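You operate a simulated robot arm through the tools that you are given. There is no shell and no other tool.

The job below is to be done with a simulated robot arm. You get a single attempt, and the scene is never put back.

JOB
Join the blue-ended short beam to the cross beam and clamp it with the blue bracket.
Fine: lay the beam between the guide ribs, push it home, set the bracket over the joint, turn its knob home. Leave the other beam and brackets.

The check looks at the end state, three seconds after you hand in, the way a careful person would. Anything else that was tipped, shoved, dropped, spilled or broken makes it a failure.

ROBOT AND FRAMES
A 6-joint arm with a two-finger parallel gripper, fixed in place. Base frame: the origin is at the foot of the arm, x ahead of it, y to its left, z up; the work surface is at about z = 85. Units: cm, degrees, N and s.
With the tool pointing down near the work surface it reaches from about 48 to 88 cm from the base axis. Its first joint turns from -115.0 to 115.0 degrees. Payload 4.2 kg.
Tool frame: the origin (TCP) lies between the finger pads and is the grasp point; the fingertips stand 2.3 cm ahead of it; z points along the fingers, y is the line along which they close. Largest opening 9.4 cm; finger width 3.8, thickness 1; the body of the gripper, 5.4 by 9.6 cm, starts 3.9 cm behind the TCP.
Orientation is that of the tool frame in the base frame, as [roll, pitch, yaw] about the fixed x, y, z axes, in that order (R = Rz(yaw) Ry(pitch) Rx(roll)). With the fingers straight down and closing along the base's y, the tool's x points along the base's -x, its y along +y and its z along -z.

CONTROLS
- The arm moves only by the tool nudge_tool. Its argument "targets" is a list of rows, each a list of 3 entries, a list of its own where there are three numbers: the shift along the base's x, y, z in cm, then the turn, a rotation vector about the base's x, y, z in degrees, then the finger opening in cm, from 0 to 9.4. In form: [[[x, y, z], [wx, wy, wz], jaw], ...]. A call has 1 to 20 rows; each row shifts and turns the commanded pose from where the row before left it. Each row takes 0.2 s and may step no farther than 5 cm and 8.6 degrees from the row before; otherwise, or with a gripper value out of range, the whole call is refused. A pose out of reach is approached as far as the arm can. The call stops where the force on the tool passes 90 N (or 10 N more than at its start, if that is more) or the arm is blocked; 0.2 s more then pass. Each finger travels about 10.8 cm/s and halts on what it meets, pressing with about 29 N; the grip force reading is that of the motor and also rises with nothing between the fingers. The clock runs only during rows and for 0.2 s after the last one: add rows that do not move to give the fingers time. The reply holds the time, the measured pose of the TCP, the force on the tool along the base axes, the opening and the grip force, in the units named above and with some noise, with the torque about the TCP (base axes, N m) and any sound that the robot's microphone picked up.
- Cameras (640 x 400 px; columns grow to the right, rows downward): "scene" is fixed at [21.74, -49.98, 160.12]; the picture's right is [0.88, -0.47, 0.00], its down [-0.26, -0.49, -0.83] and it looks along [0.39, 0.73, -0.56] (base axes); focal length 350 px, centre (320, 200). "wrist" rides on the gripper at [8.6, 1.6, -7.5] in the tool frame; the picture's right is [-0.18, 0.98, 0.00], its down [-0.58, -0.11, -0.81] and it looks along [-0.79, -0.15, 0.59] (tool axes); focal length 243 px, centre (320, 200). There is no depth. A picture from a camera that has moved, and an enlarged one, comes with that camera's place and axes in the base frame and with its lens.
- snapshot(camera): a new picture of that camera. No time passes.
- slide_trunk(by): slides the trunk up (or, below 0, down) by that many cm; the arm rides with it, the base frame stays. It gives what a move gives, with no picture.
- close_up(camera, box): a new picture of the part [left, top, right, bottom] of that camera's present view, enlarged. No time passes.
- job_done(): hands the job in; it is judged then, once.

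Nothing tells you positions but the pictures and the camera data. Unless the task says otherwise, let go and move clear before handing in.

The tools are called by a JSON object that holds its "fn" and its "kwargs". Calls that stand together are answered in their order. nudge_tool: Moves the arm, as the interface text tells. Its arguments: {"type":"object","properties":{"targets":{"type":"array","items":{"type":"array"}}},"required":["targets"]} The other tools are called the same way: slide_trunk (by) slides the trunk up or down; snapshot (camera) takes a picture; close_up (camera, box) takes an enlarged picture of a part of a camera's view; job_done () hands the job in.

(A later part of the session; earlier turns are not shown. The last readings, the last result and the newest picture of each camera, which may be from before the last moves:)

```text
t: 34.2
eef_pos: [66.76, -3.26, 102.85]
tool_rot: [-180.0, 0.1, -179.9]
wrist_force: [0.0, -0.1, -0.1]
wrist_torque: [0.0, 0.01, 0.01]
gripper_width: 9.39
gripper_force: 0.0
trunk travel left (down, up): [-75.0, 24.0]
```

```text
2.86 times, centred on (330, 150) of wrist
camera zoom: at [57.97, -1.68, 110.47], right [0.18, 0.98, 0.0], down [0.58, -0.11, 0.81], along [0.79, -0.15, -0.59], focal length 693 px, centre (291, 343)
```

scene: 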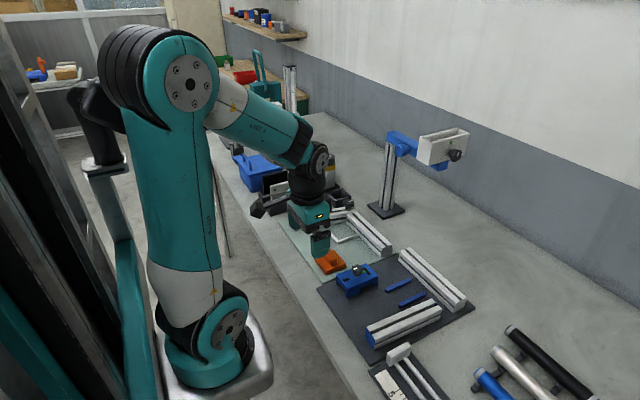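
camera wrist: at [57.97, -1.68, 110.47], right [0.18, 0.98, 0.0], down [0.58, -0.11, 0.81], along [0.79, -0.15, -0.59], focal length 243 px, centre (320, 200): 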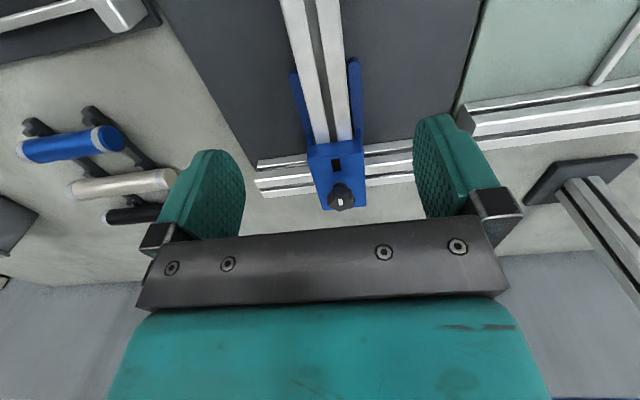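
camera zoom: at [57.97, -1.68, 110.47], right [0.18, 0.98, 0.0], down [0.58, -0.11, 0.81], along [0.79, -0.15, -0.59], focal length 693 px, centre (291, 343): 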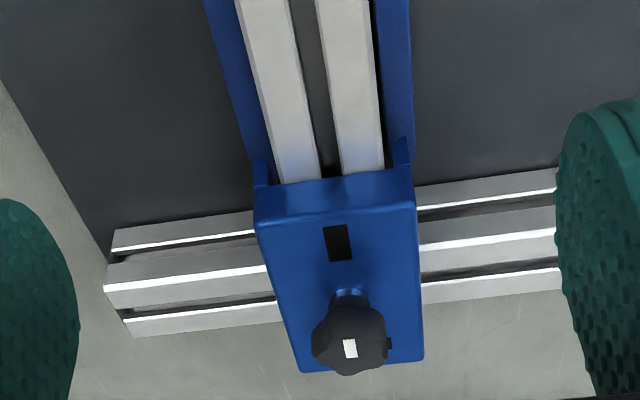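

The bracket sits over the T joint, square with it. Zooming in to verify it's flush and to find the exact knob position.

{"fn": "close_up", "kwargs": {"camera": "scene", "box": [418, 255, 453, 290]}}

{"fn": "close_up", "kwargs": {"camera": "scene", "box": [436, 255, 466, 285]}}

{"fn": "close_up", "kwargs": {"camera": "wrist", "box": [300, 125, 380, 220]}}

{"fn": "close_up", "kwargs": {"camera": "scene", "box": [422, 248, 448, 268]}}

```text
11.43 times, centred on (436, 272) of scene
camera zoom: at [21.74, -49.98, 160.12], right [0.88, -0.47, 0.0], down [-0.26, -0.49, -0.83], along [0.39, 0.73, -0.56], focal length 3997 px, centre (-1000, -629)
```

zoom: 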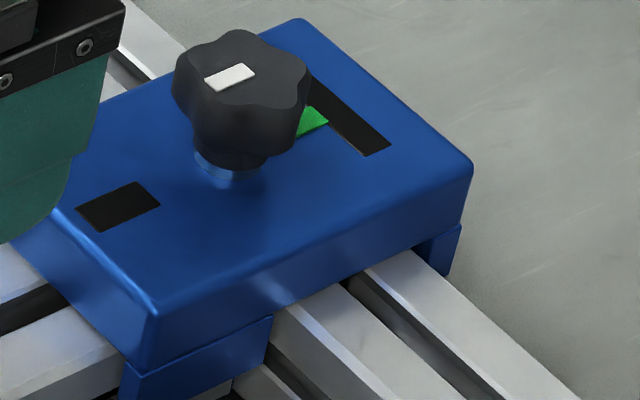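

```text
13.33 times, centred on (451, 270) of scene
camera zoom: at [21.74, -49.98, 160.12], right [0.88, -0.47, 0.0], down [-0.26, -0.49, -0.83], along [0.39, 0.73, -0.56], focal length 4663 px, centre (-1427, -733)
```

zoom: 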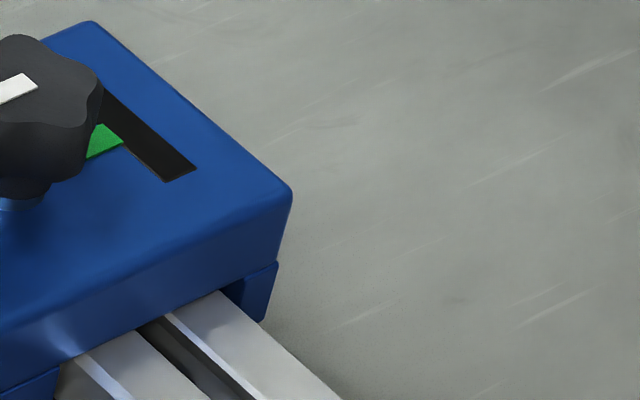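

```text
4.21 times, centred on (340, 172) of wrist
camera zoom: at [57.97, -1.68, 110.47], right [0.18, 0.98, 0.0], down [0.58, -0.11, 0.81], along [0.79, -0.15, -0.59], focal length 1022 px, centre (236, 316)
```

zoom: 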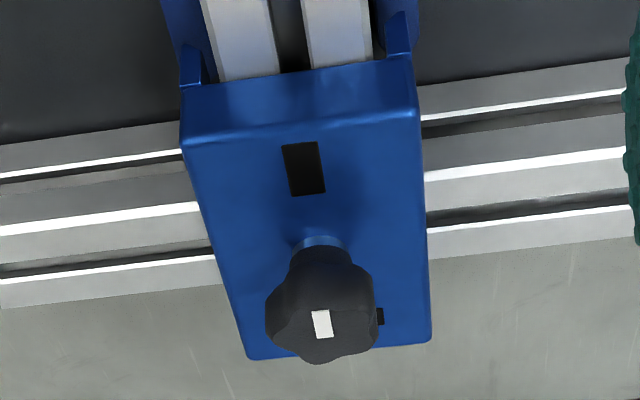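

```text
16.00 times, centred on (435, 258) of scene
camera zoom: at [21.74, -49.98, 160.12], right [0.88, -0.47, 0.0], down [-0.26, -0.49, -0.83], along [0.39, 0.73, -0.56], focal length 5596 px, centre (-1520, -728)
```

zoom: 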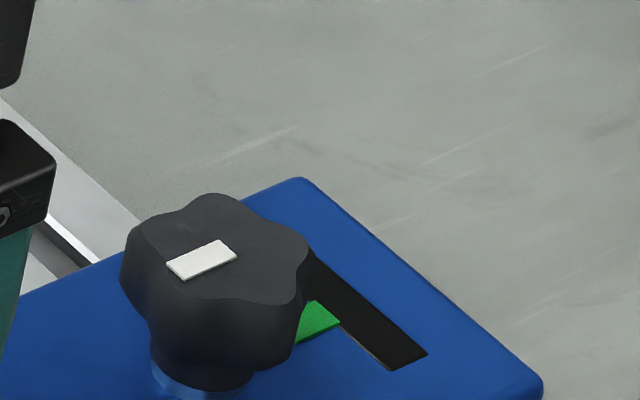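

The bracket is fully seated: plate on both beams, far lips just behind the cross beam, near legs astride the short beam. Now I'll hover over the knob (about x 80.5, y -3.4) to centre the gripper on it.

{"fn": "nudge_tool", "kwargs": {"targets": [[[3.5, 0, 0], [0, 0, 0], 9], [[3.5, 0, 0], [0, 0, 0], 8], [[3.5, 0, -0.5], [0, 0, 0], 7], [[3.4, 0, -1], [0, 0, 0], 6.5], [[0, 0, -1], [0, 0, 0], 6], [[0, 0, 0], [0, 0, 0], 6]]}}

{"fn": "snapshot", "kwargs": {"camera": "wrist"}}

{"fn": "close_up", "kwargs": {"camera": "wrist", "box": [240, 40, 400, 170]}}

{"fn": "close_up", "kwargs": {"camera": "scene", "box": [390, 220, 490, 300]}}

```text
t: 35.6
eef_pos: [80.33, -3.28, 100.29]
tool_rot: [180.0, 0.0, 179.9]
wrist_force: [1.2, 0.2, -0.2]
wrist_torque: [-0.02, -0.03, 0.01]
gripper_width: 6.01
gripper_force: 0.1
trunk travel left (down, up): [-75.0, 24.0]
```

```text
taken
camera wrist: at [71.55, -1.7, 107.88], right [0.18, 0.98, 0.0], down [0.58, -0.11, 0.81], along [0.79, -0.15, -0.59], focal length 243 px, centre (320, 200)
```

wrist: 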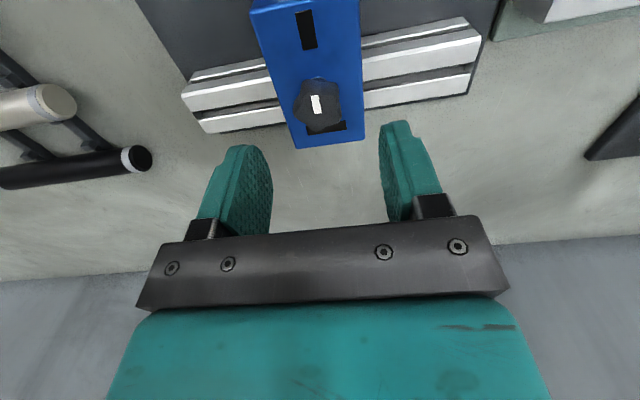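

```text
3.08 times, centred on (320, 105) of wrist
camera zoom: at [71.55, -1.7, 107.88], right [0.18, 0.98, 0.0], down [0.58, -0.11, 0.81], along [0.79, -0.15, -0.59], focal length 746 px, centre (320, 492)
```

zoom: 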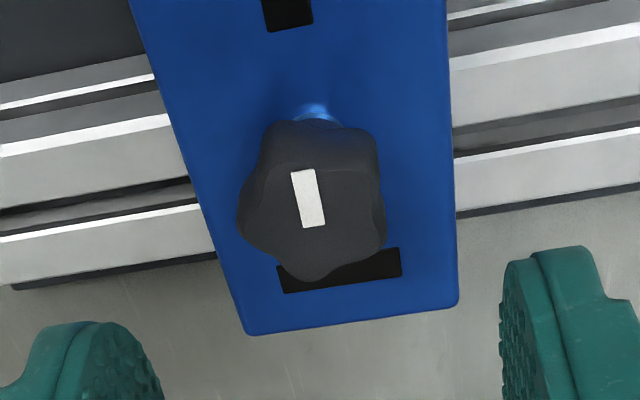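

```text
5.00 times, centred on (440, 260) of scene
camera zoom: at [21.74, -49.98, 160.12], right [0.88, -0.47, 0.0], down [-0.26, -0.49, -0.83], along [0.39, 0.73, -0.56], focal length 1749 px, centre (-280, -100)
```

zoom: 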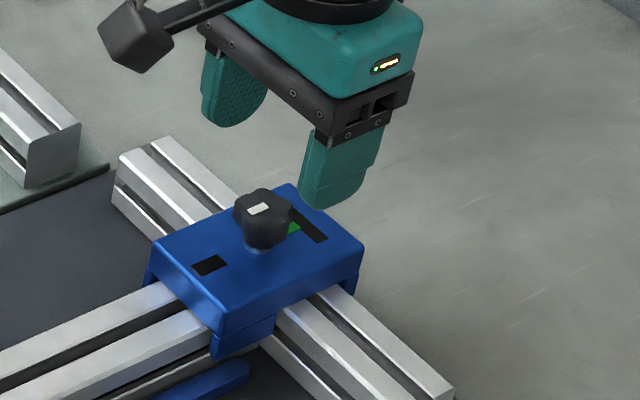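

The knob axis is at about (80.6, -3.4), and its pointer is exactly along -x. I'll shift over it and pre-rotate the gripper +90° at this height, so a clockwise half-turn is available in one grip.

{"fn": "nudge_tool", "kwargs": {"targets": [[[0.45, -0.1, 0], [0, 0, 0], 6], [[0, 0, 0], [0, 0, 7.5], 6], [[0, 0, 0], [0, 0, 7.5], 6], [[0, 0, 0], [0, 0, 7.5], 6], [[0, 0, 0], [0, 0, 7.5], 6], [[0, 0, 0], [0, 0, 7.5], 6], [[0, 0, 0], [0, 0, 7.5], 6], [[0, 0, 0], [0, 0, 7.5], 6], [[0, 0, 0], [0, 0, 7.5], 6], [[0, 0, 0], [0, 0, 7.5], 6], [[0, 0, 0], [0, 0, 7.5], 6], [[0, 0, 0], [0, 0, 7.5], 6], [[0, 0, 0], [0, 0, 7.5], 6], [[0, 0, 0], [0, 0, 0], 6], [[0, 0, 0], [0, 0, 0], 6]]}}

{"fn": "snapshot", "kwargs": {"camera": "wrist"}}

{"fn": "snapshot", "kwargs": {"camera": "scene"}}

```text
t: 38.8
eef_pos: [80.82, -3.4, 100.27]
tool_rot: [-179.9, 0.0, -89.9]
wrist_force: [0.1, 0.2, -0.7]
wrist_torque: [0.01, -0.02, -0.03]
gripper_width: 5.98
gripper_force: 0.0
trunk travel left (down, up): [-75.0, 24.0]
```

```text
taken
camera wrist: at [79.09, -12.12, 107.84], right [-0.98, 0.18, 0.0], down [0.11, 0.58, 0.81], along [0.15, 0.79, -0.59], focal length 243 px, centre (320, 200)
```

wrist: 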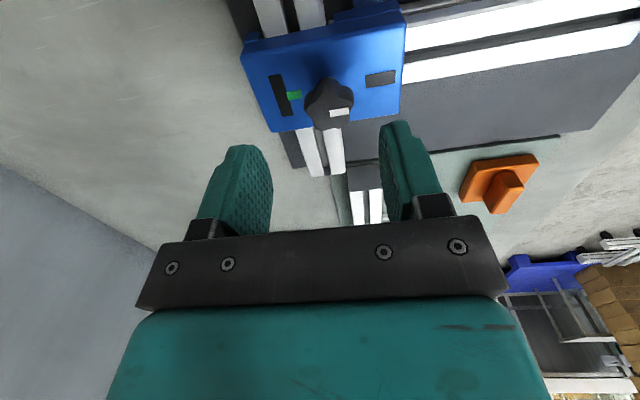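

```text
taken
```

scene: 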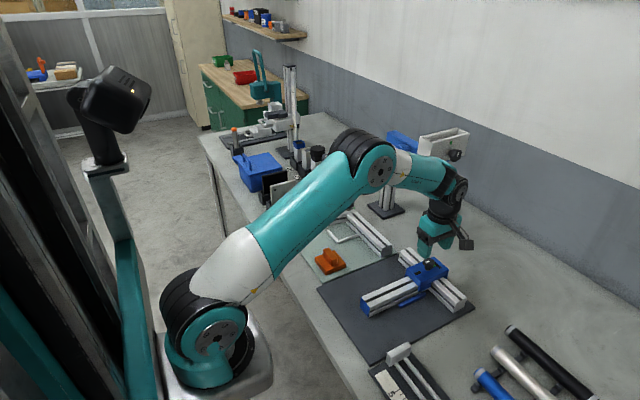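

Rotated fully to +90°. From this side view I can see the green tick and knob well; zooming to centre on it.

{"fn": "close_up", "kwargs": {"camera": "wrist", "box": [240, 30, 410, 150]}}

{"fn": "close_up", "kwargs": {"camera": "wrist", "box": [290, 65, 370, 140]}}

```text
3.33 times, centred on (325, 90) of wrist
camera zoom: at [79.09, -12.12, 107.84], right [-0.98, 0.18, 0.0], down [0.11, 0.58, 0.81], along [0.15, 0.79, -0.59], focal length 809 px, centre (303, 567)
```

zoom: 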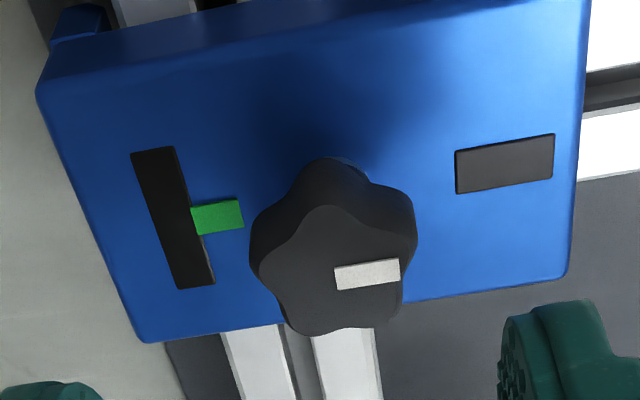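

```text
5.33 times, centred on (330, 102) of wrist
camera zoom: at [79.09, -12.12, 107.84], right [-0.98, 0.18, 0.0], down [0.11, 0.58, 0.81], along [0.15, 0.79, -0.59], focal length 1294 px, centre (267, 720)
```

zoom: 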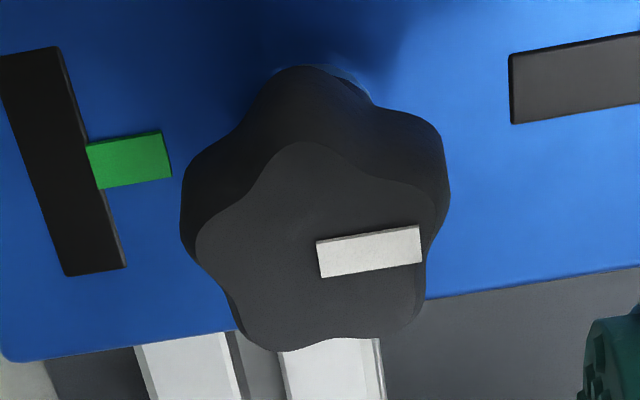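

The side view shows a 5-lobe knob, pointer at -x and the green tick at +x: a half-turn. Triangulating the two views puts the knob axis at about (80.1, -3.45), so I'll shift -0.57 in x and descend with the fingertips staying about 5 mm above the plate.

{"fn": "nudge_tool", "kwargs": {"targets": [[[-0.57, 0, -1], [0, 0, 0], 6], [[0, 0, -2], [0, 0, 0], 6], [[0, 0, -1.5], [0, 0, 0], 6], [[0, 0, 0], [0, 0, 0], 6]]}}

{"fn": "snapshot", "kwargs": {"camera": "wrist"}}

{"fn": "close_up", "kwargs": {"camera": "scene", "box": [400, 230, 480, 290]}}

```text
t: 39.8
eef_pos: [80.25, -3.54, 95.83]
tool_rot: [180.0, -0.1, -90.0]
wrist_force: [0.1, 0.6, 0.6]
wrist_torque: [-0.03, 0.01, -0.01]
gripper_width: 5.97
gripper_force: 0.1
trunk travel left (down, up): [-75.0, 24.0]
```

```text
taken
camera wrist: at [78.45, -12.08, 103.31], right [-0.98, 0.18, 0.0], down [0.11, 0.58, 0.81], along [0.15, 0.79, -0.59], focal length 243 px, centre (320, 200)
```

wrist: 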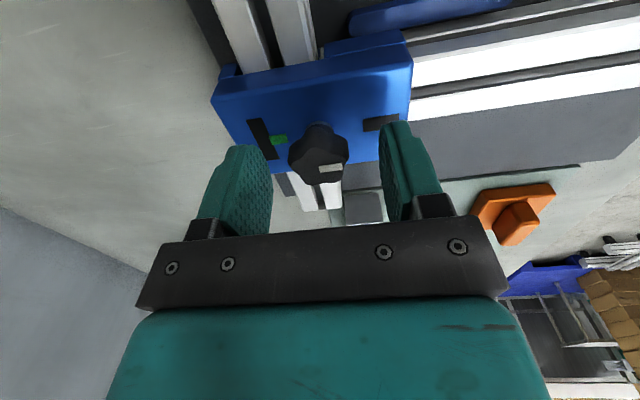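

```text
6.67 times, centred on (440, 260) of scene
camera zoom: at [21.74, -49.98, 160.12], right [0.88, -0.47, 0.0], down [-0.26, -0.49, -0.83], along [0.39, 0.73, -0.56], focal length 2332 px, centre (-480, -200)
```

zoom: 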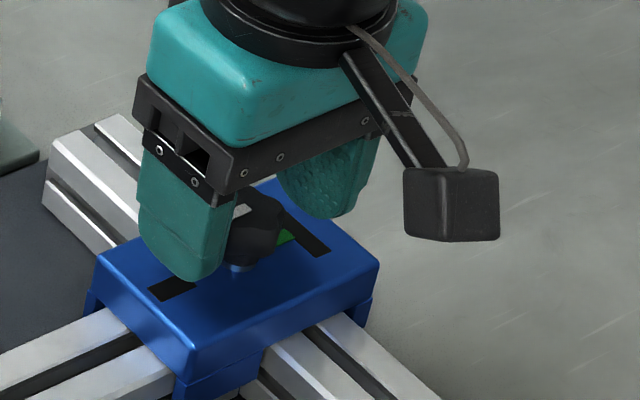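

The knob is now centred between the fingers. Descending the last 1.2 cm and closing gently on it.

{"fn": "nudge_tool", "kwargs": {"targets": [[[0, 0, -0.7], [0, 0, 0], 6], [[0, 0, -0.5], [0, 0, 0], 6], [[0, 0, 0], [0, 0, 0], 5], [[0, 0, 0], [0, 0, 0], 4], [[0, 0, 0], [0, 0, 0], 3], [[0, 0, 0], [0, 0, 0], 2], [[0, 0, 0], [0, 0, 0], 2]]}}

{"fn": "snapshot", "kwargs": {"camera": "wrist"}}

{"fn": "close_up", "kwargs": {"camera": "scene", "box": [400, 230, 480, 290]}}

```text
t: 41.4
eef_pos: [80.21, -3.52, 94.53]
tool_rot: [180.0, 0.0, -90.0]
wrist_force: [0.6, 0.4, -1.2]
wrist_torque: [-0.02, -0.04, -0.02]
gripper_width: 2.9
gripper_force: 29.2
trunk travel left (down, up): [-75.0, 24.0]
```

```text
taken
camera wrist: at [78.45, -12.14, 102.12], right [-0.98, 0.18, 0.0], down [0.11, 0.58, 0.81], along [0.15, 0.79, -0.59], focal length 243 px, centre (320, 200)
```

wrist: 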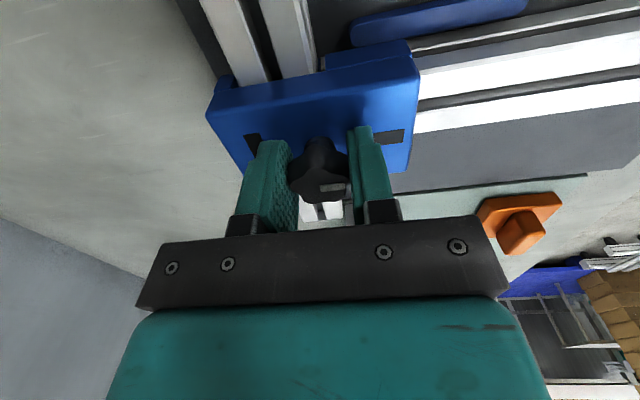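

```text
6.67 times, centred on (440, 260) of scene
camera zoom: at [21.74, -49.98, 160.12], right [0.88, -0.47, 0.0], down [-0.26, -0.49, -0.83], along [0.39, 0.73, -0.56], focal length 2332 px, centre (-480, -200)
```

zoom: 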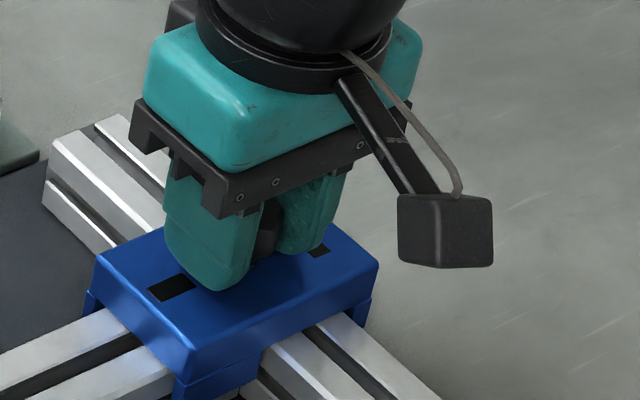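

The knob is gripped (2.9 cm) with no side load on the bracket. Starting clockwise with a small 15° turn to feel the torque.

{"fn": "nudge_tool", "kwargs": {"targets": [[[0, 0, 0], [0, 0, -5], 2], [[0, 0, 0], [0, 0, -5], 2], [[0, 0, 0], [0, 0, -5], 2], [[0, 0, 0], [0, 0, 0], 2]]}}

{"fn": "close_up", "kwargs": {"camera": "wrist", "box": [230, 80, 420, 220]}}

{"fn": "close_up", "kwargs": {"camera": "scene", "box": [400, 230, 480, 290]}}

```text
t: 42.4
eef_pos: [80.22, -3.55, 94.41]
tool_rot: [-180.0, 0.0, -105.1]
wrist_force: [0.4, -0.7, 0.4]
wrist_torque: [-0.03, 0.02, 0.0]
gripper_width: 2.9
gripper_force: 29.2
trunk travel left (down, up): [-75.0, 24.0]
```

```text
2.86 times, centred on (325, 150) of wrist
camera zoom: at [76.32, -11.42, 102.15], right [-0.9, 0.43, 0.0], down [0.26, 0.53, 0.81], along [0.35, 0.73, -0.59], focal length 693 px, centre (306, 343)
```

zoom: 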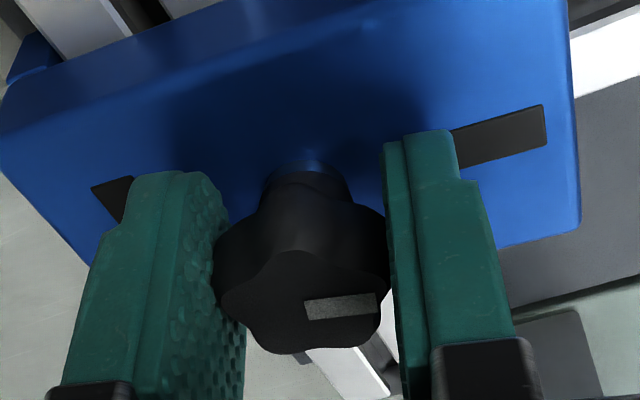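

```text
6.67 times, centred on (440, 260) of scene
camera zoom: at [21.74, -49.98, 160.12], right [0.88, -0.47, 0.0], down [-0.26, -0.49, -0.83], along [0.39, 0.73, -0.56], focal length 2332 px, centre (-480, -200)
```

zoom: 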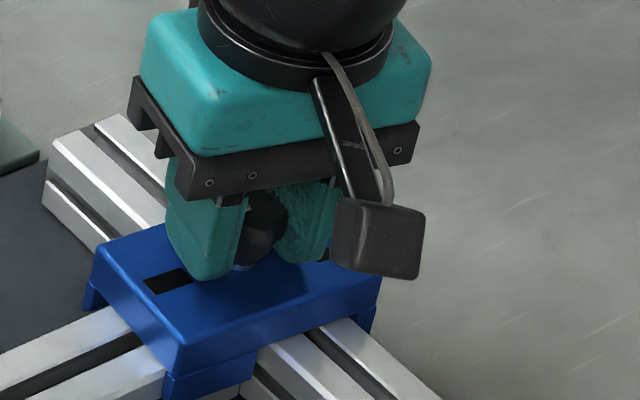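

I need to see whether the bracket itself turned along with the knob; zooming in.

{"fn": "close_up", "kwargs": {"camera": "scene", "box": [405, 255, 465, 295]}}

{"fn": "snapshot", "kwargs": {"camera": "wrist"}}

```text
10.00 times, centred on (435, 275) of scene
camera zoom: at [21.74, -49.98, 160.12], right [0.88, -0.47, 0.0], down [-0.26, -0.49, -0.83], along [0.39, 0.73, -0.56], focal length 3498 px, centre (-830, -550)
```

zoom: 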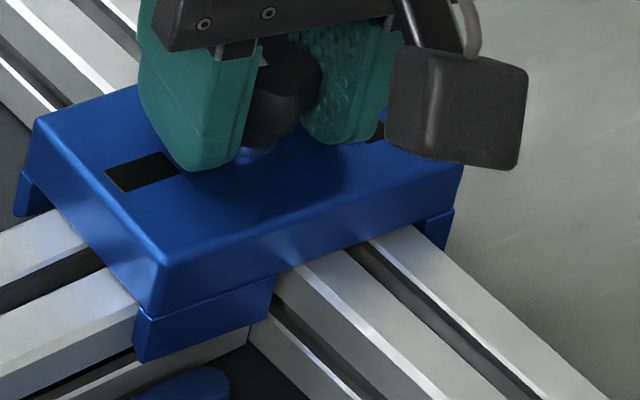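

```text
taken
camera wrist: at [76.32, -11.42, 102.15], right [-0.9, 0.43, 0.0], down [0.26, 0.53, 0.81], along [0.35, 0.73, -0.59], focal length 243 px, centre (320, 200)
```

wrist: 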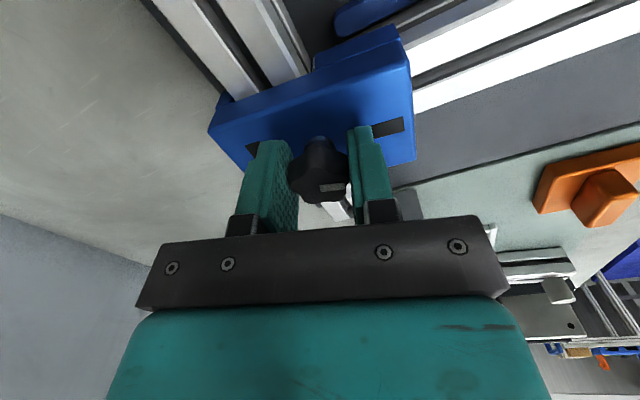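

The bracket followed the knob and skewed about 6° clockwise within its clearance. I'll turn back about 6.4° so it squares up again, then press down lightly while turning so friction holds it in place.

{"fn": "nudge_tool", "kwargs": {"targets": [[[0, 0, 0], [0, 0, 3.2], 2], [[0, 0, 0], [0, 0, 3.2], 2], [[0, 0, 0], [0, 0, 0], 2]]}}

{"fn": "close_up", "kwargs": {"camera": "scene", "box": [405, 255, 465, 295]}}

{"fn": "snapshot", "kwargs": {"camera": "wrist"}}

```text
t: 43.2
eef_pos: [80.17, -3.55, 94.58]
tool_rot: [-180.0, -0.1, -98.7]
wrist_force: [-0.1, -0.2, -0.5]
wrist_torque: [-0.01, 0.02, -0.03]
gripper_width: 2.88
gripper_force: 29.0
trunk travel left (down, up): [-75.0, 24.0]
```

```text
10.00 times, centred on (435, 275) of scene
camera zoom: at [21.74, -49.98, 160.12], right [0.88, -0.47, 0.0], down [-0.26, -0.49, -0.83], along [0.39, 0.73, -0.56], focal length 3498 px, centre (-830, -550)
```

zoom: 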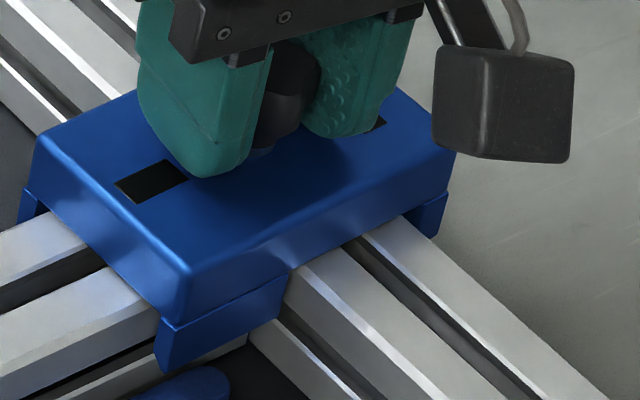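

```text
taken
camera wrist: at [77.24, -11.8, 102.15], right [-0.94, 0.33, 0.0], down [0.19, 0.56, 0.81], along [0.26, 0.76, -0.59], focal length 243 px, centre (320, 200)
```

wrist: 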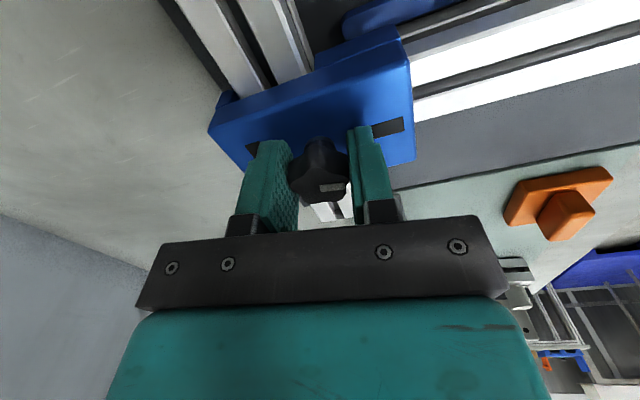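

The bracket swung back with the knob. Zooming to measure its angle accurately against the beams.

{"fn": "close_up", "kwargs": {"camera": "wrist", "box": [180, 0, 440, 180]}}

{"fn": "close_up", "kwargs": {"camera": "scene", "box": [412, 272, 440, 296]}}

{"fn": "close_up", "kwargs": {"camera": "scene", "box": [436, 262, 460, 282]}}

```text
2.22 times, centred on (310, 90) of wrist
camera zoom: at [77.24, -11.8, 102.15], right [-0.94, 0.33, 0.0], down [0.19, 0.56, 0.81], along [0.26, 0.76, -0.59], focal length 539 px, centre (342, 444)
```

zoom: 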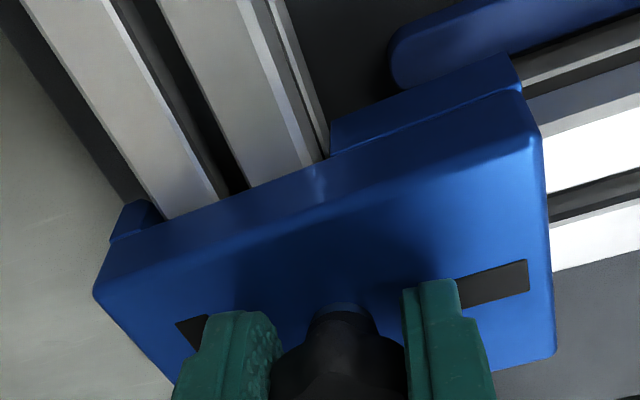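

```text
16.00 times, centred on (426, 284) of scene
camera zoom: at [21.74, -49.98, 160.12], right [0.88, -0.47, 0.0], down [-0.26, -0.49, -0.83], along [0.39, 0.73, -0.56], focal length 5596 px, centre (-1376, -1144)
```

zoom: 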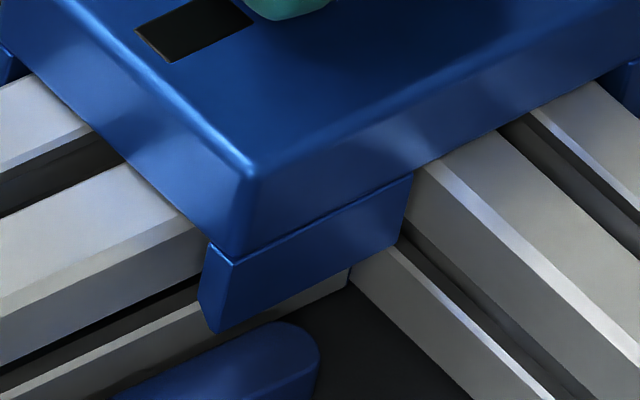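

```text
16.00 times, centred on (448, 272) of scene
camera zoom: at [21.74, -49.98, 160.12], right [0.88, -0.47, 0.0], down [-0.26, -0.49, -0.83], along [0.39, 0.73, -0.56], focal length 5596 px, centre (-1728, -952)
```

zoom: 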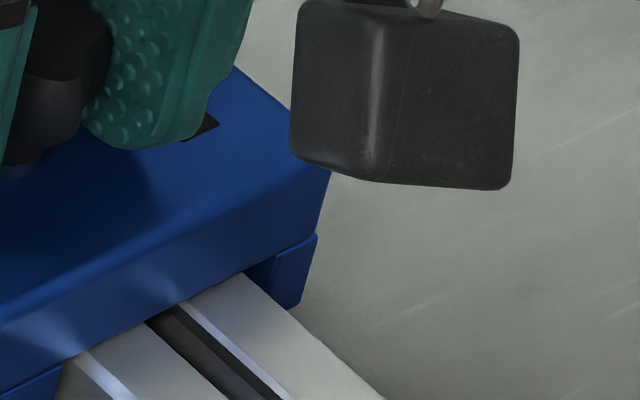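

The bracket is at about +1° now, fine. I'll press down lightly through the knob (about 20 N) and check the force before turning.

{"fn": "nudge_tool", "kwargs": {"targets": [[[0, 0, -0.1], [0, 0, 0], 2], [[0, 0, -0.1], [0, 0, 0], 2], [[0, 0, 0], [0, 0, 0], 2]]}}

```text
t: 44.0
eef_pos: [80.16, -3.52, 94.53]
tool_rot: [-179.9, -0.1, -98.5]
wrist_force: [-5.2, 0.3, 10.8]
wrist_torque: [-0.09, 0.3, 0.04]
gripper_width: 2.94
gripper_force: 28.6
trunk travel left (down, up): [-75.0, 24.0]
```

{"fn": "nudge_tool", "kwargs": {"targets": [[[0, 0, -0.1], [0, 0, 0], 2], [[0, 0, 0], [0, 0, 0], 2]]}}

{"fn": "close_up", "kwargs": {"camera": "scene", "box": [405, 245, 465, 290]}}

```text
t: 44.6
eef_pos: [80.19, -3.47, 94.56]
tool_rot: [-179.8, 0.0, -98.7]
wrist_force: [-1.4, -3.1, 23.6]
wrist_torque: [-0.12, 0.23, 0.0]
gripper_width: 2.92
gripper_force: 28.9
trunk travel left (down, up): [-75.0, 24.0]
```

```text
8.89 times, centred on (435, 268) of scene
camera zoom: at [21.74, -49.98, 160.12], right [0.88, -0.47, 0.0], down [-0.26, -0.49, -0.83], along [0.39, 0.73, -0.56], focal length 3109 px, centre (-702, -400)
```

zoom: 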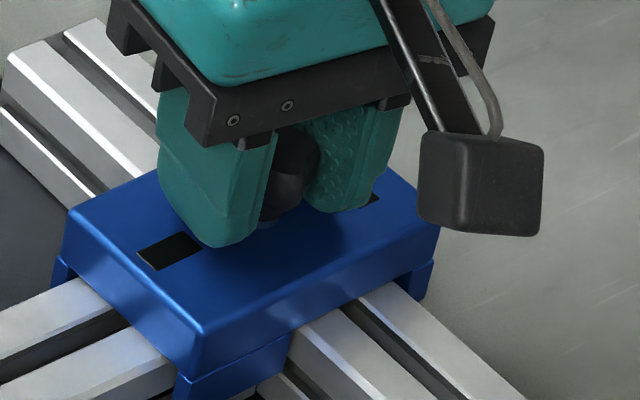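

About 24 N down is now applied. Turning clockwise 16° under this load and checking whether the bracket stays put.

{"fn": "nudge_tool", "kwargs": {"targets": [[[0, 0, 0], [0, 0, -4], 2], [[0, 0, 0], [0, 0, -4], 2], [[0, 0, 0], [0, 0, -4], 2], [[0, 0, 0], [0, 0, -4], 2], [[0, 0, 0], [0, 0, 0], 2]]}}

{"fn": "close_up", "kwargs": {"camera": "scene", "box": [405, 255, 465, 295]}}

{"fn": "close_up", "kwargs": {"camera": "wrist", "box": [180, 0, 440, 180]}}

```text
t: 45.8
eef_pos: [80.19, -3.53, 94.41]
tool_rot: [-180.0, 0.1, -114.6]
wrist_force: [3.7, -1.6, 25.5]
wrist_torque: [0.1, 0.06, 0.01]
gripper_width: 2.94
gripper_force: 29.3
trunk travel left (down, up): [-75.0, 24.0]
```

```text
10.00 times, centred on (435, 275) of scene
camera zoom: at [21.74, -49.98, 160.12], right [0.88, -0.47, 0.0], down [-0.26, -0.49, -0.83], along [0.39, 0.73, -0.56], focal length 3498 px, centre (-830, -550)
```

zoom: 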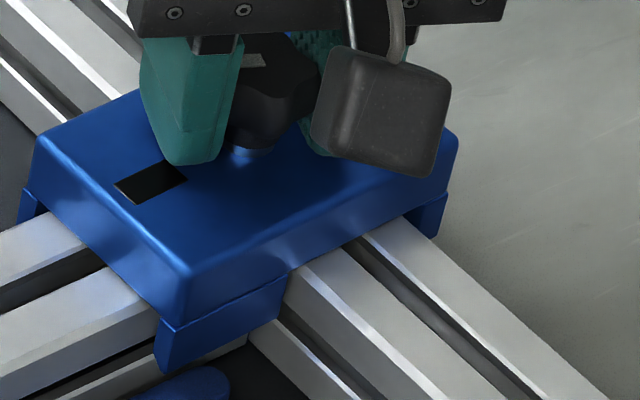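

```text
2.22 times, centred on (310, 90) of wrist
camera zoom: at [75.02, -10.65, 101.97], right [-0.82, 0.58, 0.0], down [0.34, 0.48, 0.81], along [0.47, 0.66, -0.59], focal length 539 px, centre (342, 444)
```

zoom: 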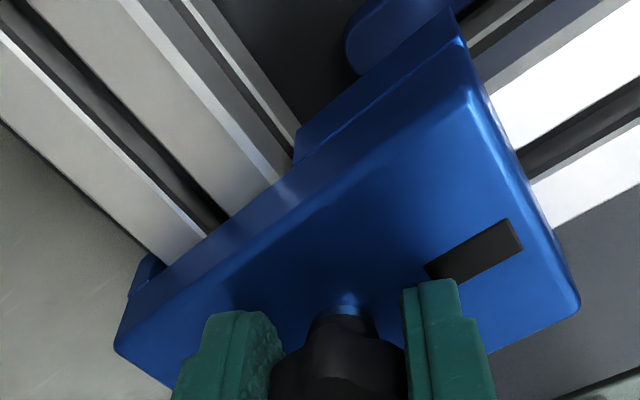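

The bracket stayed put while the knob turned (collar gap still visible under the fingertips). Continuing clockwise under the same load.

{"fn": "nudge_tool", "kwargs": {"targets": [[[0, 0, 0], [0, 0, -5], 2], [[0, 0, 0], [0, 0, -5], 2], [[0, 0, 0], [0, 0, -5], 2], [[0, 0, 0], [0, 0, -5], 2], [[0, 0, 0], [0, 0, -5], 2], [[0, 0, 0], [0, 0, -5], 2], [[0, 0, 0], [0, 0, -5], 2], [[0, 0, 0], [0, 0, -5], 2], [[0, 0, 0], [0, 0, 0], 2]]}}

{"fn": "close_up", "kwargs": {"camera": "scene", "box": [405, 245, 465, 295]}}

{"fn": "snapshot", "kwargs": {"camera": "wrist"}}

```text
t: 47.8
eef_pos: [80.31, -3.43, 94.28]
tool_rot: [-179.9, 0.0, -154.6]
wrist_force: [2.5, 5.5, 22.5]
wrist_torque: [0.17, 0.07, 0.02]
gripper_width: 2.9
gripper_force: 28.7
trunk travel left (down, up): [-75.0, 24.0]
```

```text
8.00 times, centred on (435, 270) of scene
camera zoom: at [21.74, -49.98, 160.12], right [0.88, -0.47, 0.0], down [-0.26, -0.49, -0.83], along [0.39, 0.73, -0.56], focal length 2798 px, centre (-600, -360)
```

zoom: 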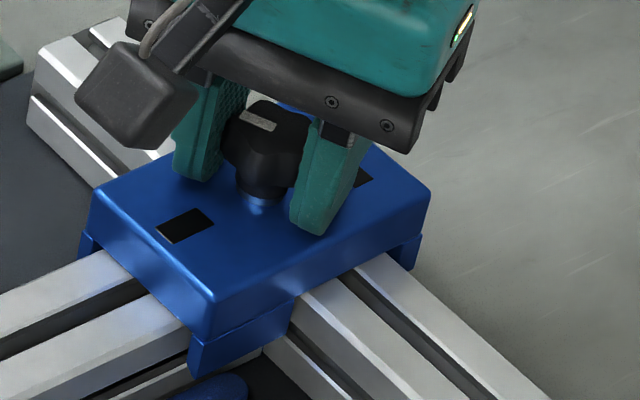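

```text
taken
camera wrist: at [71.57, -5.68, 101.95], right [-0.26, 0.97, 0.0], down [0.57, 0.15, 0.81], along [0.78, 0.21, -0.59], focal length 243 px, centre (320, 200)
```

wrist: 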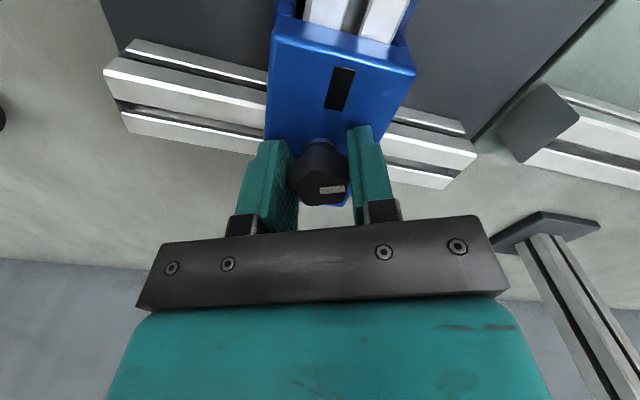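

Bracket steady, and the pointer has moved with the gripper with no slip. Continuing clockwise another 56°.

{"fn": "nudge_tool", "kwargs": {"targets": [[[0, 0, 0], [0, 0, -5], 2], [[0, 0, 0], [0, 0, -5], 2], [[0, 0, 0], [0, 0, -5], 2], [[0, 0, 0], [0, 0, -5], 2], [[0, 0, 0], [0, 0, -5], 2], [[0, 0, 0], [0, 0, -5], 2], [[0, 0, 0], [0, 0, -5], 2], [[0, 0, 0], [0, 0, -5], 2], [[0, 0, 0], [0, 0, -5], 2], [[0, 0, 0], [0, 0, -5], 2], [[0, 0, 0], [0, 0, -5], 2], [[0, 0, 0], [0, 0, 0], 2]]}}

{"fn": "close_up", "kwargs": {"camera": "scene", "box": [405, 245, 465, 295]}}

{"fn": "snapshot", "kwargs": {"camera": "wrist"}}

```text
t: 50.4
eef_pos: [80.18, -3.48, 94.46]
tool_rot: [-180.0, 0.2, 150.3]
wrist_force: [-1.3, 7.5, 18.9]
wrist_torque: [0.05, 0.15, 0.03]
gripper_width: 2.9
gripper_force: 29.0
trunk travel left (down, up): [-75.0, 24.0]
```

```text
8.00 times, centred on (435, 270) of scene
camera zoom: at [21.74, -49.98, 160.12], right [0.88, -0.47, 0.0], down [-0.26, -0.49, -0.83], along [0.39, 0.73, -0.56], focal length 2798 px, centre (-600, -360)
```

zoom: 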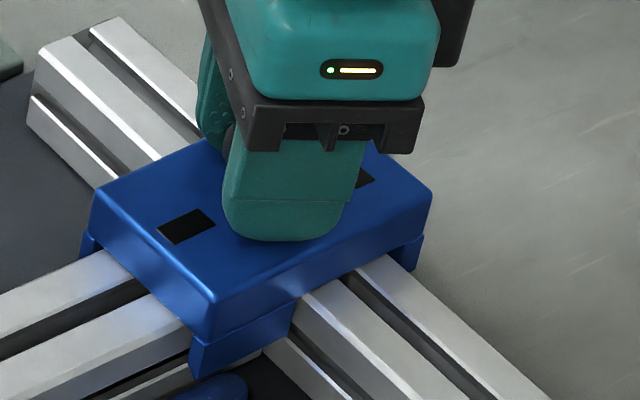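

```text
taken
camera wrist: at [73.38, 2.25, 101.93], right [0.65, 0.76, 0.0], down [0.45, -0.38, 0.81], along [0.62, -0.52, -0.59], focal length 243 px, centre (320, 200)
```

wrist: 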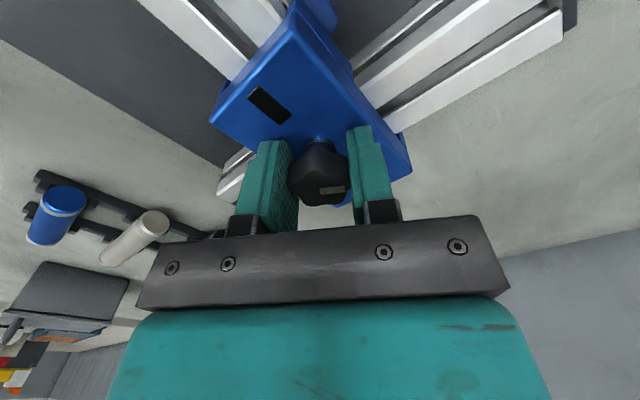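

Still smooth, 120° done, bracket unmoved. Continuing another 50°.

{"fn": "nudge_tool", "kwargs": {"targets": [[[0, 0, 0], [0, 0, -5], 2], [[0, 0, 0], [0, 0, -5], 2], [[0, 0, 0], [0, 0, -5], 2], [[0, 0, 0], [0, 0, -5], 2], [[0, 0, 0], [0, 0, -5], 2], [[0, 0, 0], [0, 0, -5], 2], [[0, 0, 0], [0, 0, -5], 2], [[0, 0, 0], [0, 0, -5], 2], [[0, 0, 0], [0, 0, -5], 2], [[0, 0, 0], [0, 0, -5], 2], [[0, 0, 0], [0, 0, 0], 2]]}}

{"fn": "close_up", "kwargs": {"camera": "scene", "box": [405, 245, 465, 295]}}

{"fn": "snapshot", "kwargs": {"camera": "wrist"}}

```text
t: 52.8
eef_pos: [80.22, -3.53, 94.37]
tool_rot: [-179.9, 0.0, 100.2]
wrist_force: [4.7, 0.4, 11.0]
wrist_torque: [-0.12, 0.07, -0.01]
gripper_width: 2.9
gripper_force: 28.6
trunk travel left (down, up): [-75.0, 24.0]
```

```text
8.00 times, centred on (435, 270) of scene
camera zoom: at [21.74, -49.98, 160.12], right [0.88, -0.47, 0.0], down [-0.26, -0.49, -0.83], along [0.39, 0.73, -0.56], focal length 2798 px, centre (-600, -360)
```

zoom: 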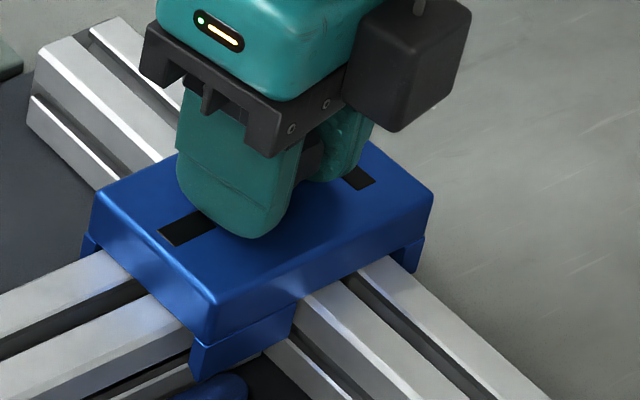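

```text
taken
camera wrist: at [80.14, 5.31, 101.92], right [1.0, -0.01, 0.0], down [0.0, -0.59, 0.81], along [0.0, -0.81, -0.59], focal length 243 px, centre (320, 200)
```

wrist: 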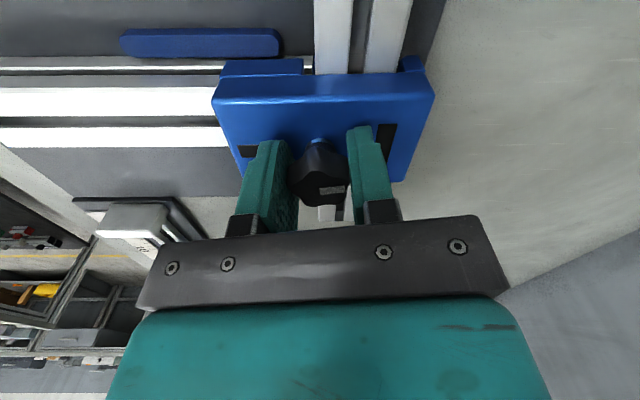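

170° done. The downforce has eased to 11 N, so I'll press slightly more and turn the last part in small steps, watching for a stop torque.

{"fn": "nudge_tool", "kwargs": {"targets": [[[0, 0, -0.1], [0, 0, 0], 2], [[0, 0, 0], [0, 0, -2], 2], [[0, 0, 0], [0, 0, -2], 2], [[0, 0, 0], [0, 0, -2], 2], [[0, 0, 0], [0, 0, 0], 2]]}}

{"fn": "close_up", "kwargs": {"camera": "wrist", "box": [190, 40, 450, 220]}}

```text
t: 54.0
eef_pos: [80.17, -3.46, 94.27]
tool_rot: [179.8, -0.1, 94.3]
wrist_force: [3.6, -2.9, 17.2]
wrist_torque: [-0.12, 0.04, -0.01]
gripper_width: 2.9
gripper_force: 28.8
trunk travel left (down, up): [-75.0, 24.0]
```

```text
2.22 times, centred on (320, 130) of wrist
camera zoom: at [81.06, 5.26, 101.91], right [0.99, -0.11, 0.0], down [-0.07, -0.59, 0.81], along [-0.09, -0.8, -0.59], focal length 539 px, centre (320, 356)
```

zoom: 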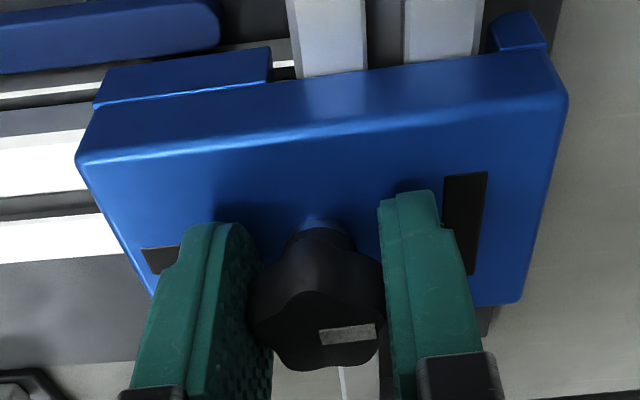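

No stop yet at about 176°. Continuing in 2° steps.

{"fn": "nudge_tool", "kwargs": {"targets": [[[0, 0, 0], [0, 0, -1.5], 2], [[0, 0, 0], [0, 0, -1.5], 2], [[0, 0, 0], [0, 0, -1], 2], [[0, 0, 0], [0, 0, 0], 2]]}}

{"fn": "close_up", "kwargs": {"camera": "wrist", "box": [190, 40, 450, 220]}}

{"fn": "close_up", "kwargs": {"camera": "scene", "box": [405, 245, 465, 295]}}

```text
t: 55.0
eef_pos: [80.17, -3.51, 94.24]
tool_rot: [179.8, -0.1, 90.4]
wrist_force: [2.5, -3.7, 20.3]
wrist_torque: [-0.07, 0.16, 0.12]
gripper_width: 2.91
gripper_force: 29.2
trunk travel left (down, up): [-75.0, 24.0]
```

```text
2.22 times, centred on (320, 130) of wrist
camera zoom: at [81.66, 5.18, 101.9], right [0.98, -0.18, 0.0], down [-0.11, -0.58, 0.81], along [-0.14, -0.79, -0.59], focal length 539 px, centre (320, 356)
```

zoom: 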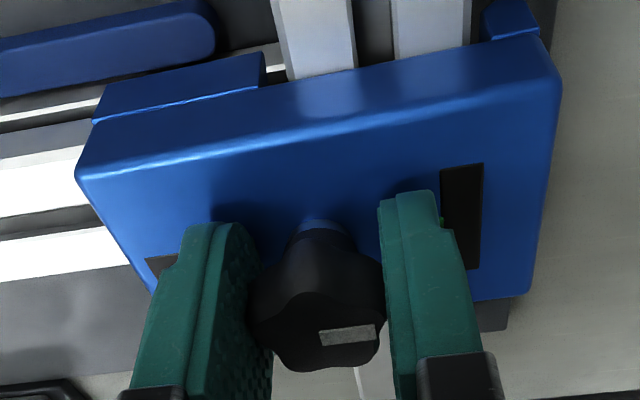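

```text
8.00 times, centred on (435, 270) of scene
camera zoom: at [21.74, -49.98, 160.12], right [0.88, -0.47, 0.0], down [-0.26, -0.49, -0.83], along [0.39, 0.73, -0.56], focal length 2798 px, centre (-600, -360)
```

zoom: 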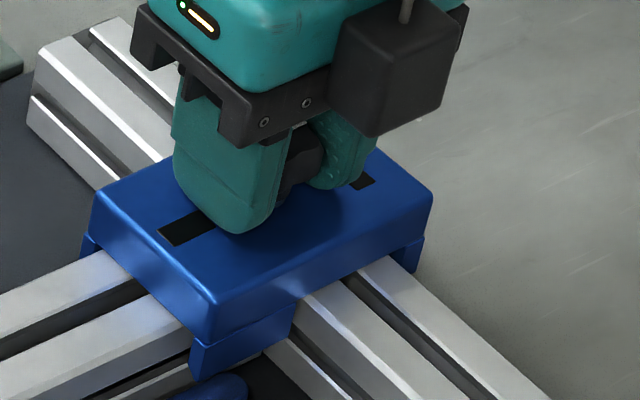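

The pointer now lies along +x toward the green tick, and torque begins to rise (0.12 N·m). I'll turn a further 2° to confirm it's the stop.

{"fn": "nudge_tool", "kwargs": {"targets": [[[0, 0, 0], [0, 0, -1], 2], [[0, 0, 0], [0, 0, -1], 2], [[0, 0, 0], [0, 0, 0], 2]]}}

{"fn": "close_up", "kwargs": {"camera": "wrist", "box": [190, 40, 450, 220]}}

{"fn": "close_up", "kwargs": {"camera": "scene", "box": [405, 245, 465, 295]}}

```text
t: 55.8
eef_pos: [80.15, -3.5, 94.19]
tool_rot: [179.9, 0.1, 88.4]
wrist_force: [3.6, -1.5, 21.2]
wrist_torque: [-0.07, 0.29, 0.21]
gripper_width: 2.89
gripper_force: 29.0
trunk travel left (down, up): [-75.0, 24.0]
```

```text
2.22 times, centred on (320, 130) of wrist
camera zoom: at [81.95, 5.13, 101.88], right [0.98, -0.21, 0.0], down [-0.13, -0.58, 0.81], along [-0.17, -0.79, -0.59], focal length 539 px, centre (320, 356)
```

zoom: 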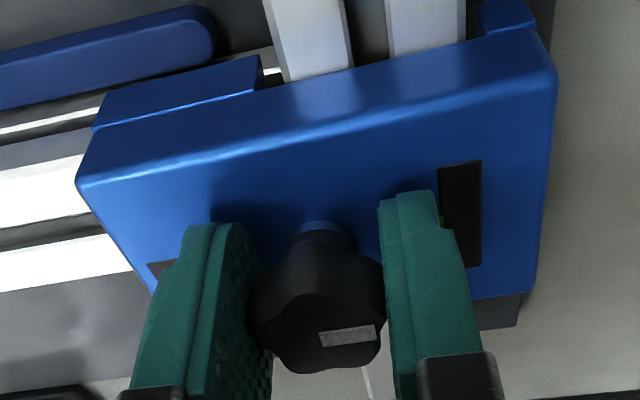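

```text
8.00 times, centred on (435, 270) of scene
camera zoom: at [21.74, -49.98, 160.12], right [0.88, -0.47, 0.0], down [-0.26, -0.49, -0.83], along [0.39, 0.73, -0.56], focal length 2798 px, centre (-600, -360)
```

zoom: 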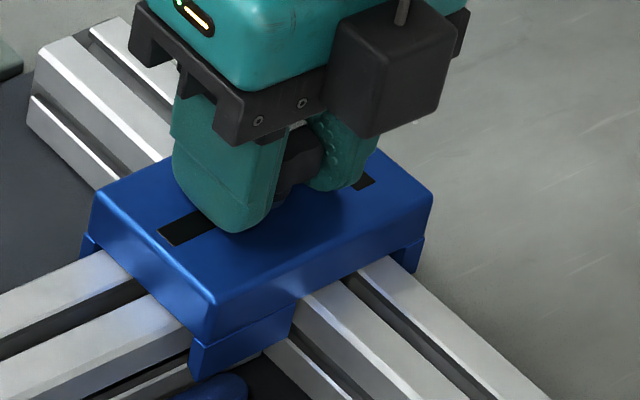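

Torque rises steadily (0.21 N·m) with the pointer at the tick and the bracket unmoved. One more small 2° to confirm it's a hard stop rather than friction.

{"fn": "nudge_tool", "kwargs": {"targets": [[[0, 0, -0.03], [0, 0, -1], 2], [[0, 0, 0], [0, 0, -1], 2], [[0, 0, 0], [0, 0, 0], 2]]}}

{"fn": "close_up", "kwargs": {"camera": "wrist", "box": [190, 40, 450, 220]}}

{"fn": "close_up", "kwargs": {"camera": "scene", "box": [405, 245, 465, 295]}}

```text
t: 56.6
eef_pos: [80.23, -3.59, 94.42]
tool_rot: [179.8, -0.1, 86.5]
wrist_force: [2.5, 0.3, 26.5]
wrist_torque: [-0.08, 0.34, 0.15]
gripper_width: 2.88
gripper_force: 29.1
trunk travel left (down, up): [-75.0, 24.0]
```

```text
2.22 times, centred on (320, 130) of wrist
camera zoom: at [82.25, 5.05, 101.87], right [0.97, -0.25, 0.0], down [-0.15, -0.57, 0.81], along [-0.2, -0.78, -0.59], focal length 539 px, centre (320, 356)
```

zoom: 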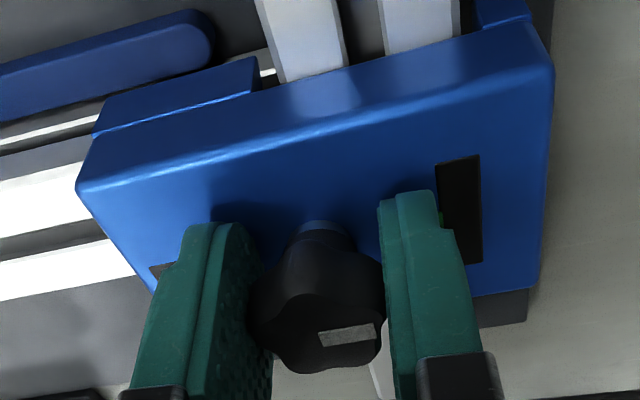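

```text
8.00 times, centred on (435, 270) of scene
camera zoom: at [21.74, -49.98, 160.12], right [0.88, -0.47, 0.0], down [-0.26, -0.49, -0.83], along [0.39, 0.73, -0.56], focal length 2798 px, centre (-600, -360)
```

zoom: 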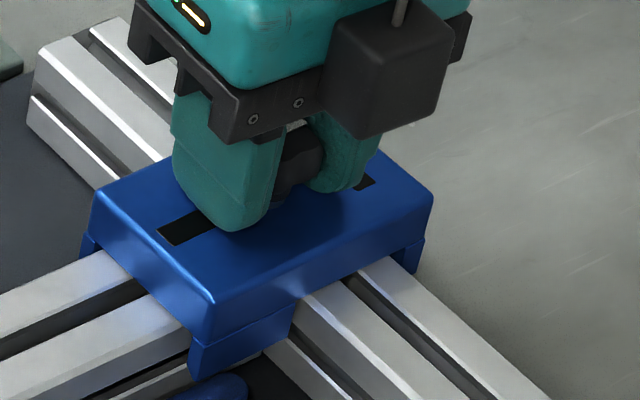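

Torque didn't climb further (0.15), so I need to see whether the knob is still turning or slipping in the grip. Zooming on the pointer.

{"fn": "close_up", "kwargs": {"camera": "wrist", "box": [285, 135, 355, 210]}}

{"fn": "close_up", "kwargs": {"camera": "wrist", "box": [200, 40, 420, 180]}}

```text
5.33 times, centred on (320, 172) of wrist
camera zoom: at [82.25, 5.05, 101.87], right [0.97, -0.25, 0.0], down [-0.15, -0.57, 0.81], along [-0.2, -0.78, -0.59], focal length 1294 px, centre (320, 347)
```

zoom: 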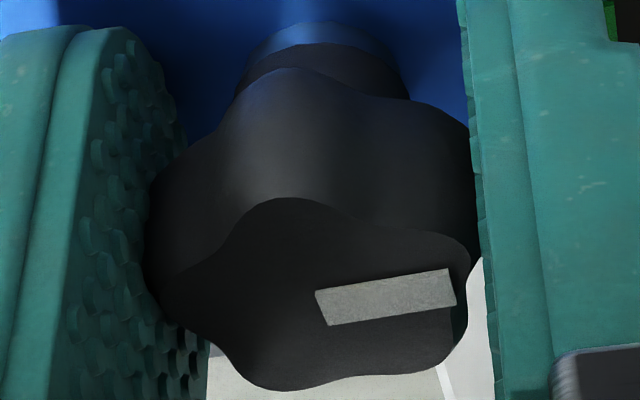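

```text
2.86 times, centred on (310, 110) of wrist
camera zoom: at [82.25, 5.05, 101.87], right [0.97, -0.25, 0.0], down [-0.15, -0.57, 0.81], along [-0.2, -0.78, -0.59], focal length 693 px, centre (349, 457)
```

zoom: 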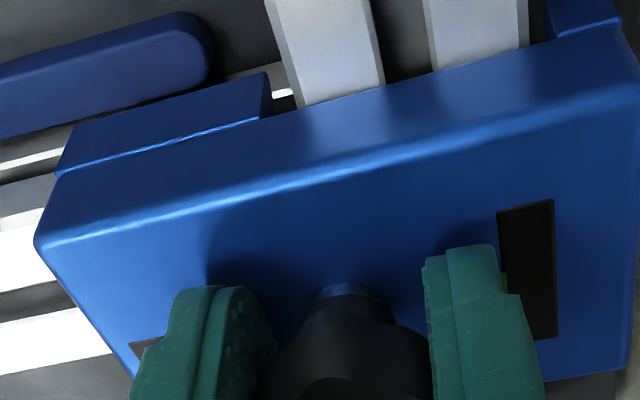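

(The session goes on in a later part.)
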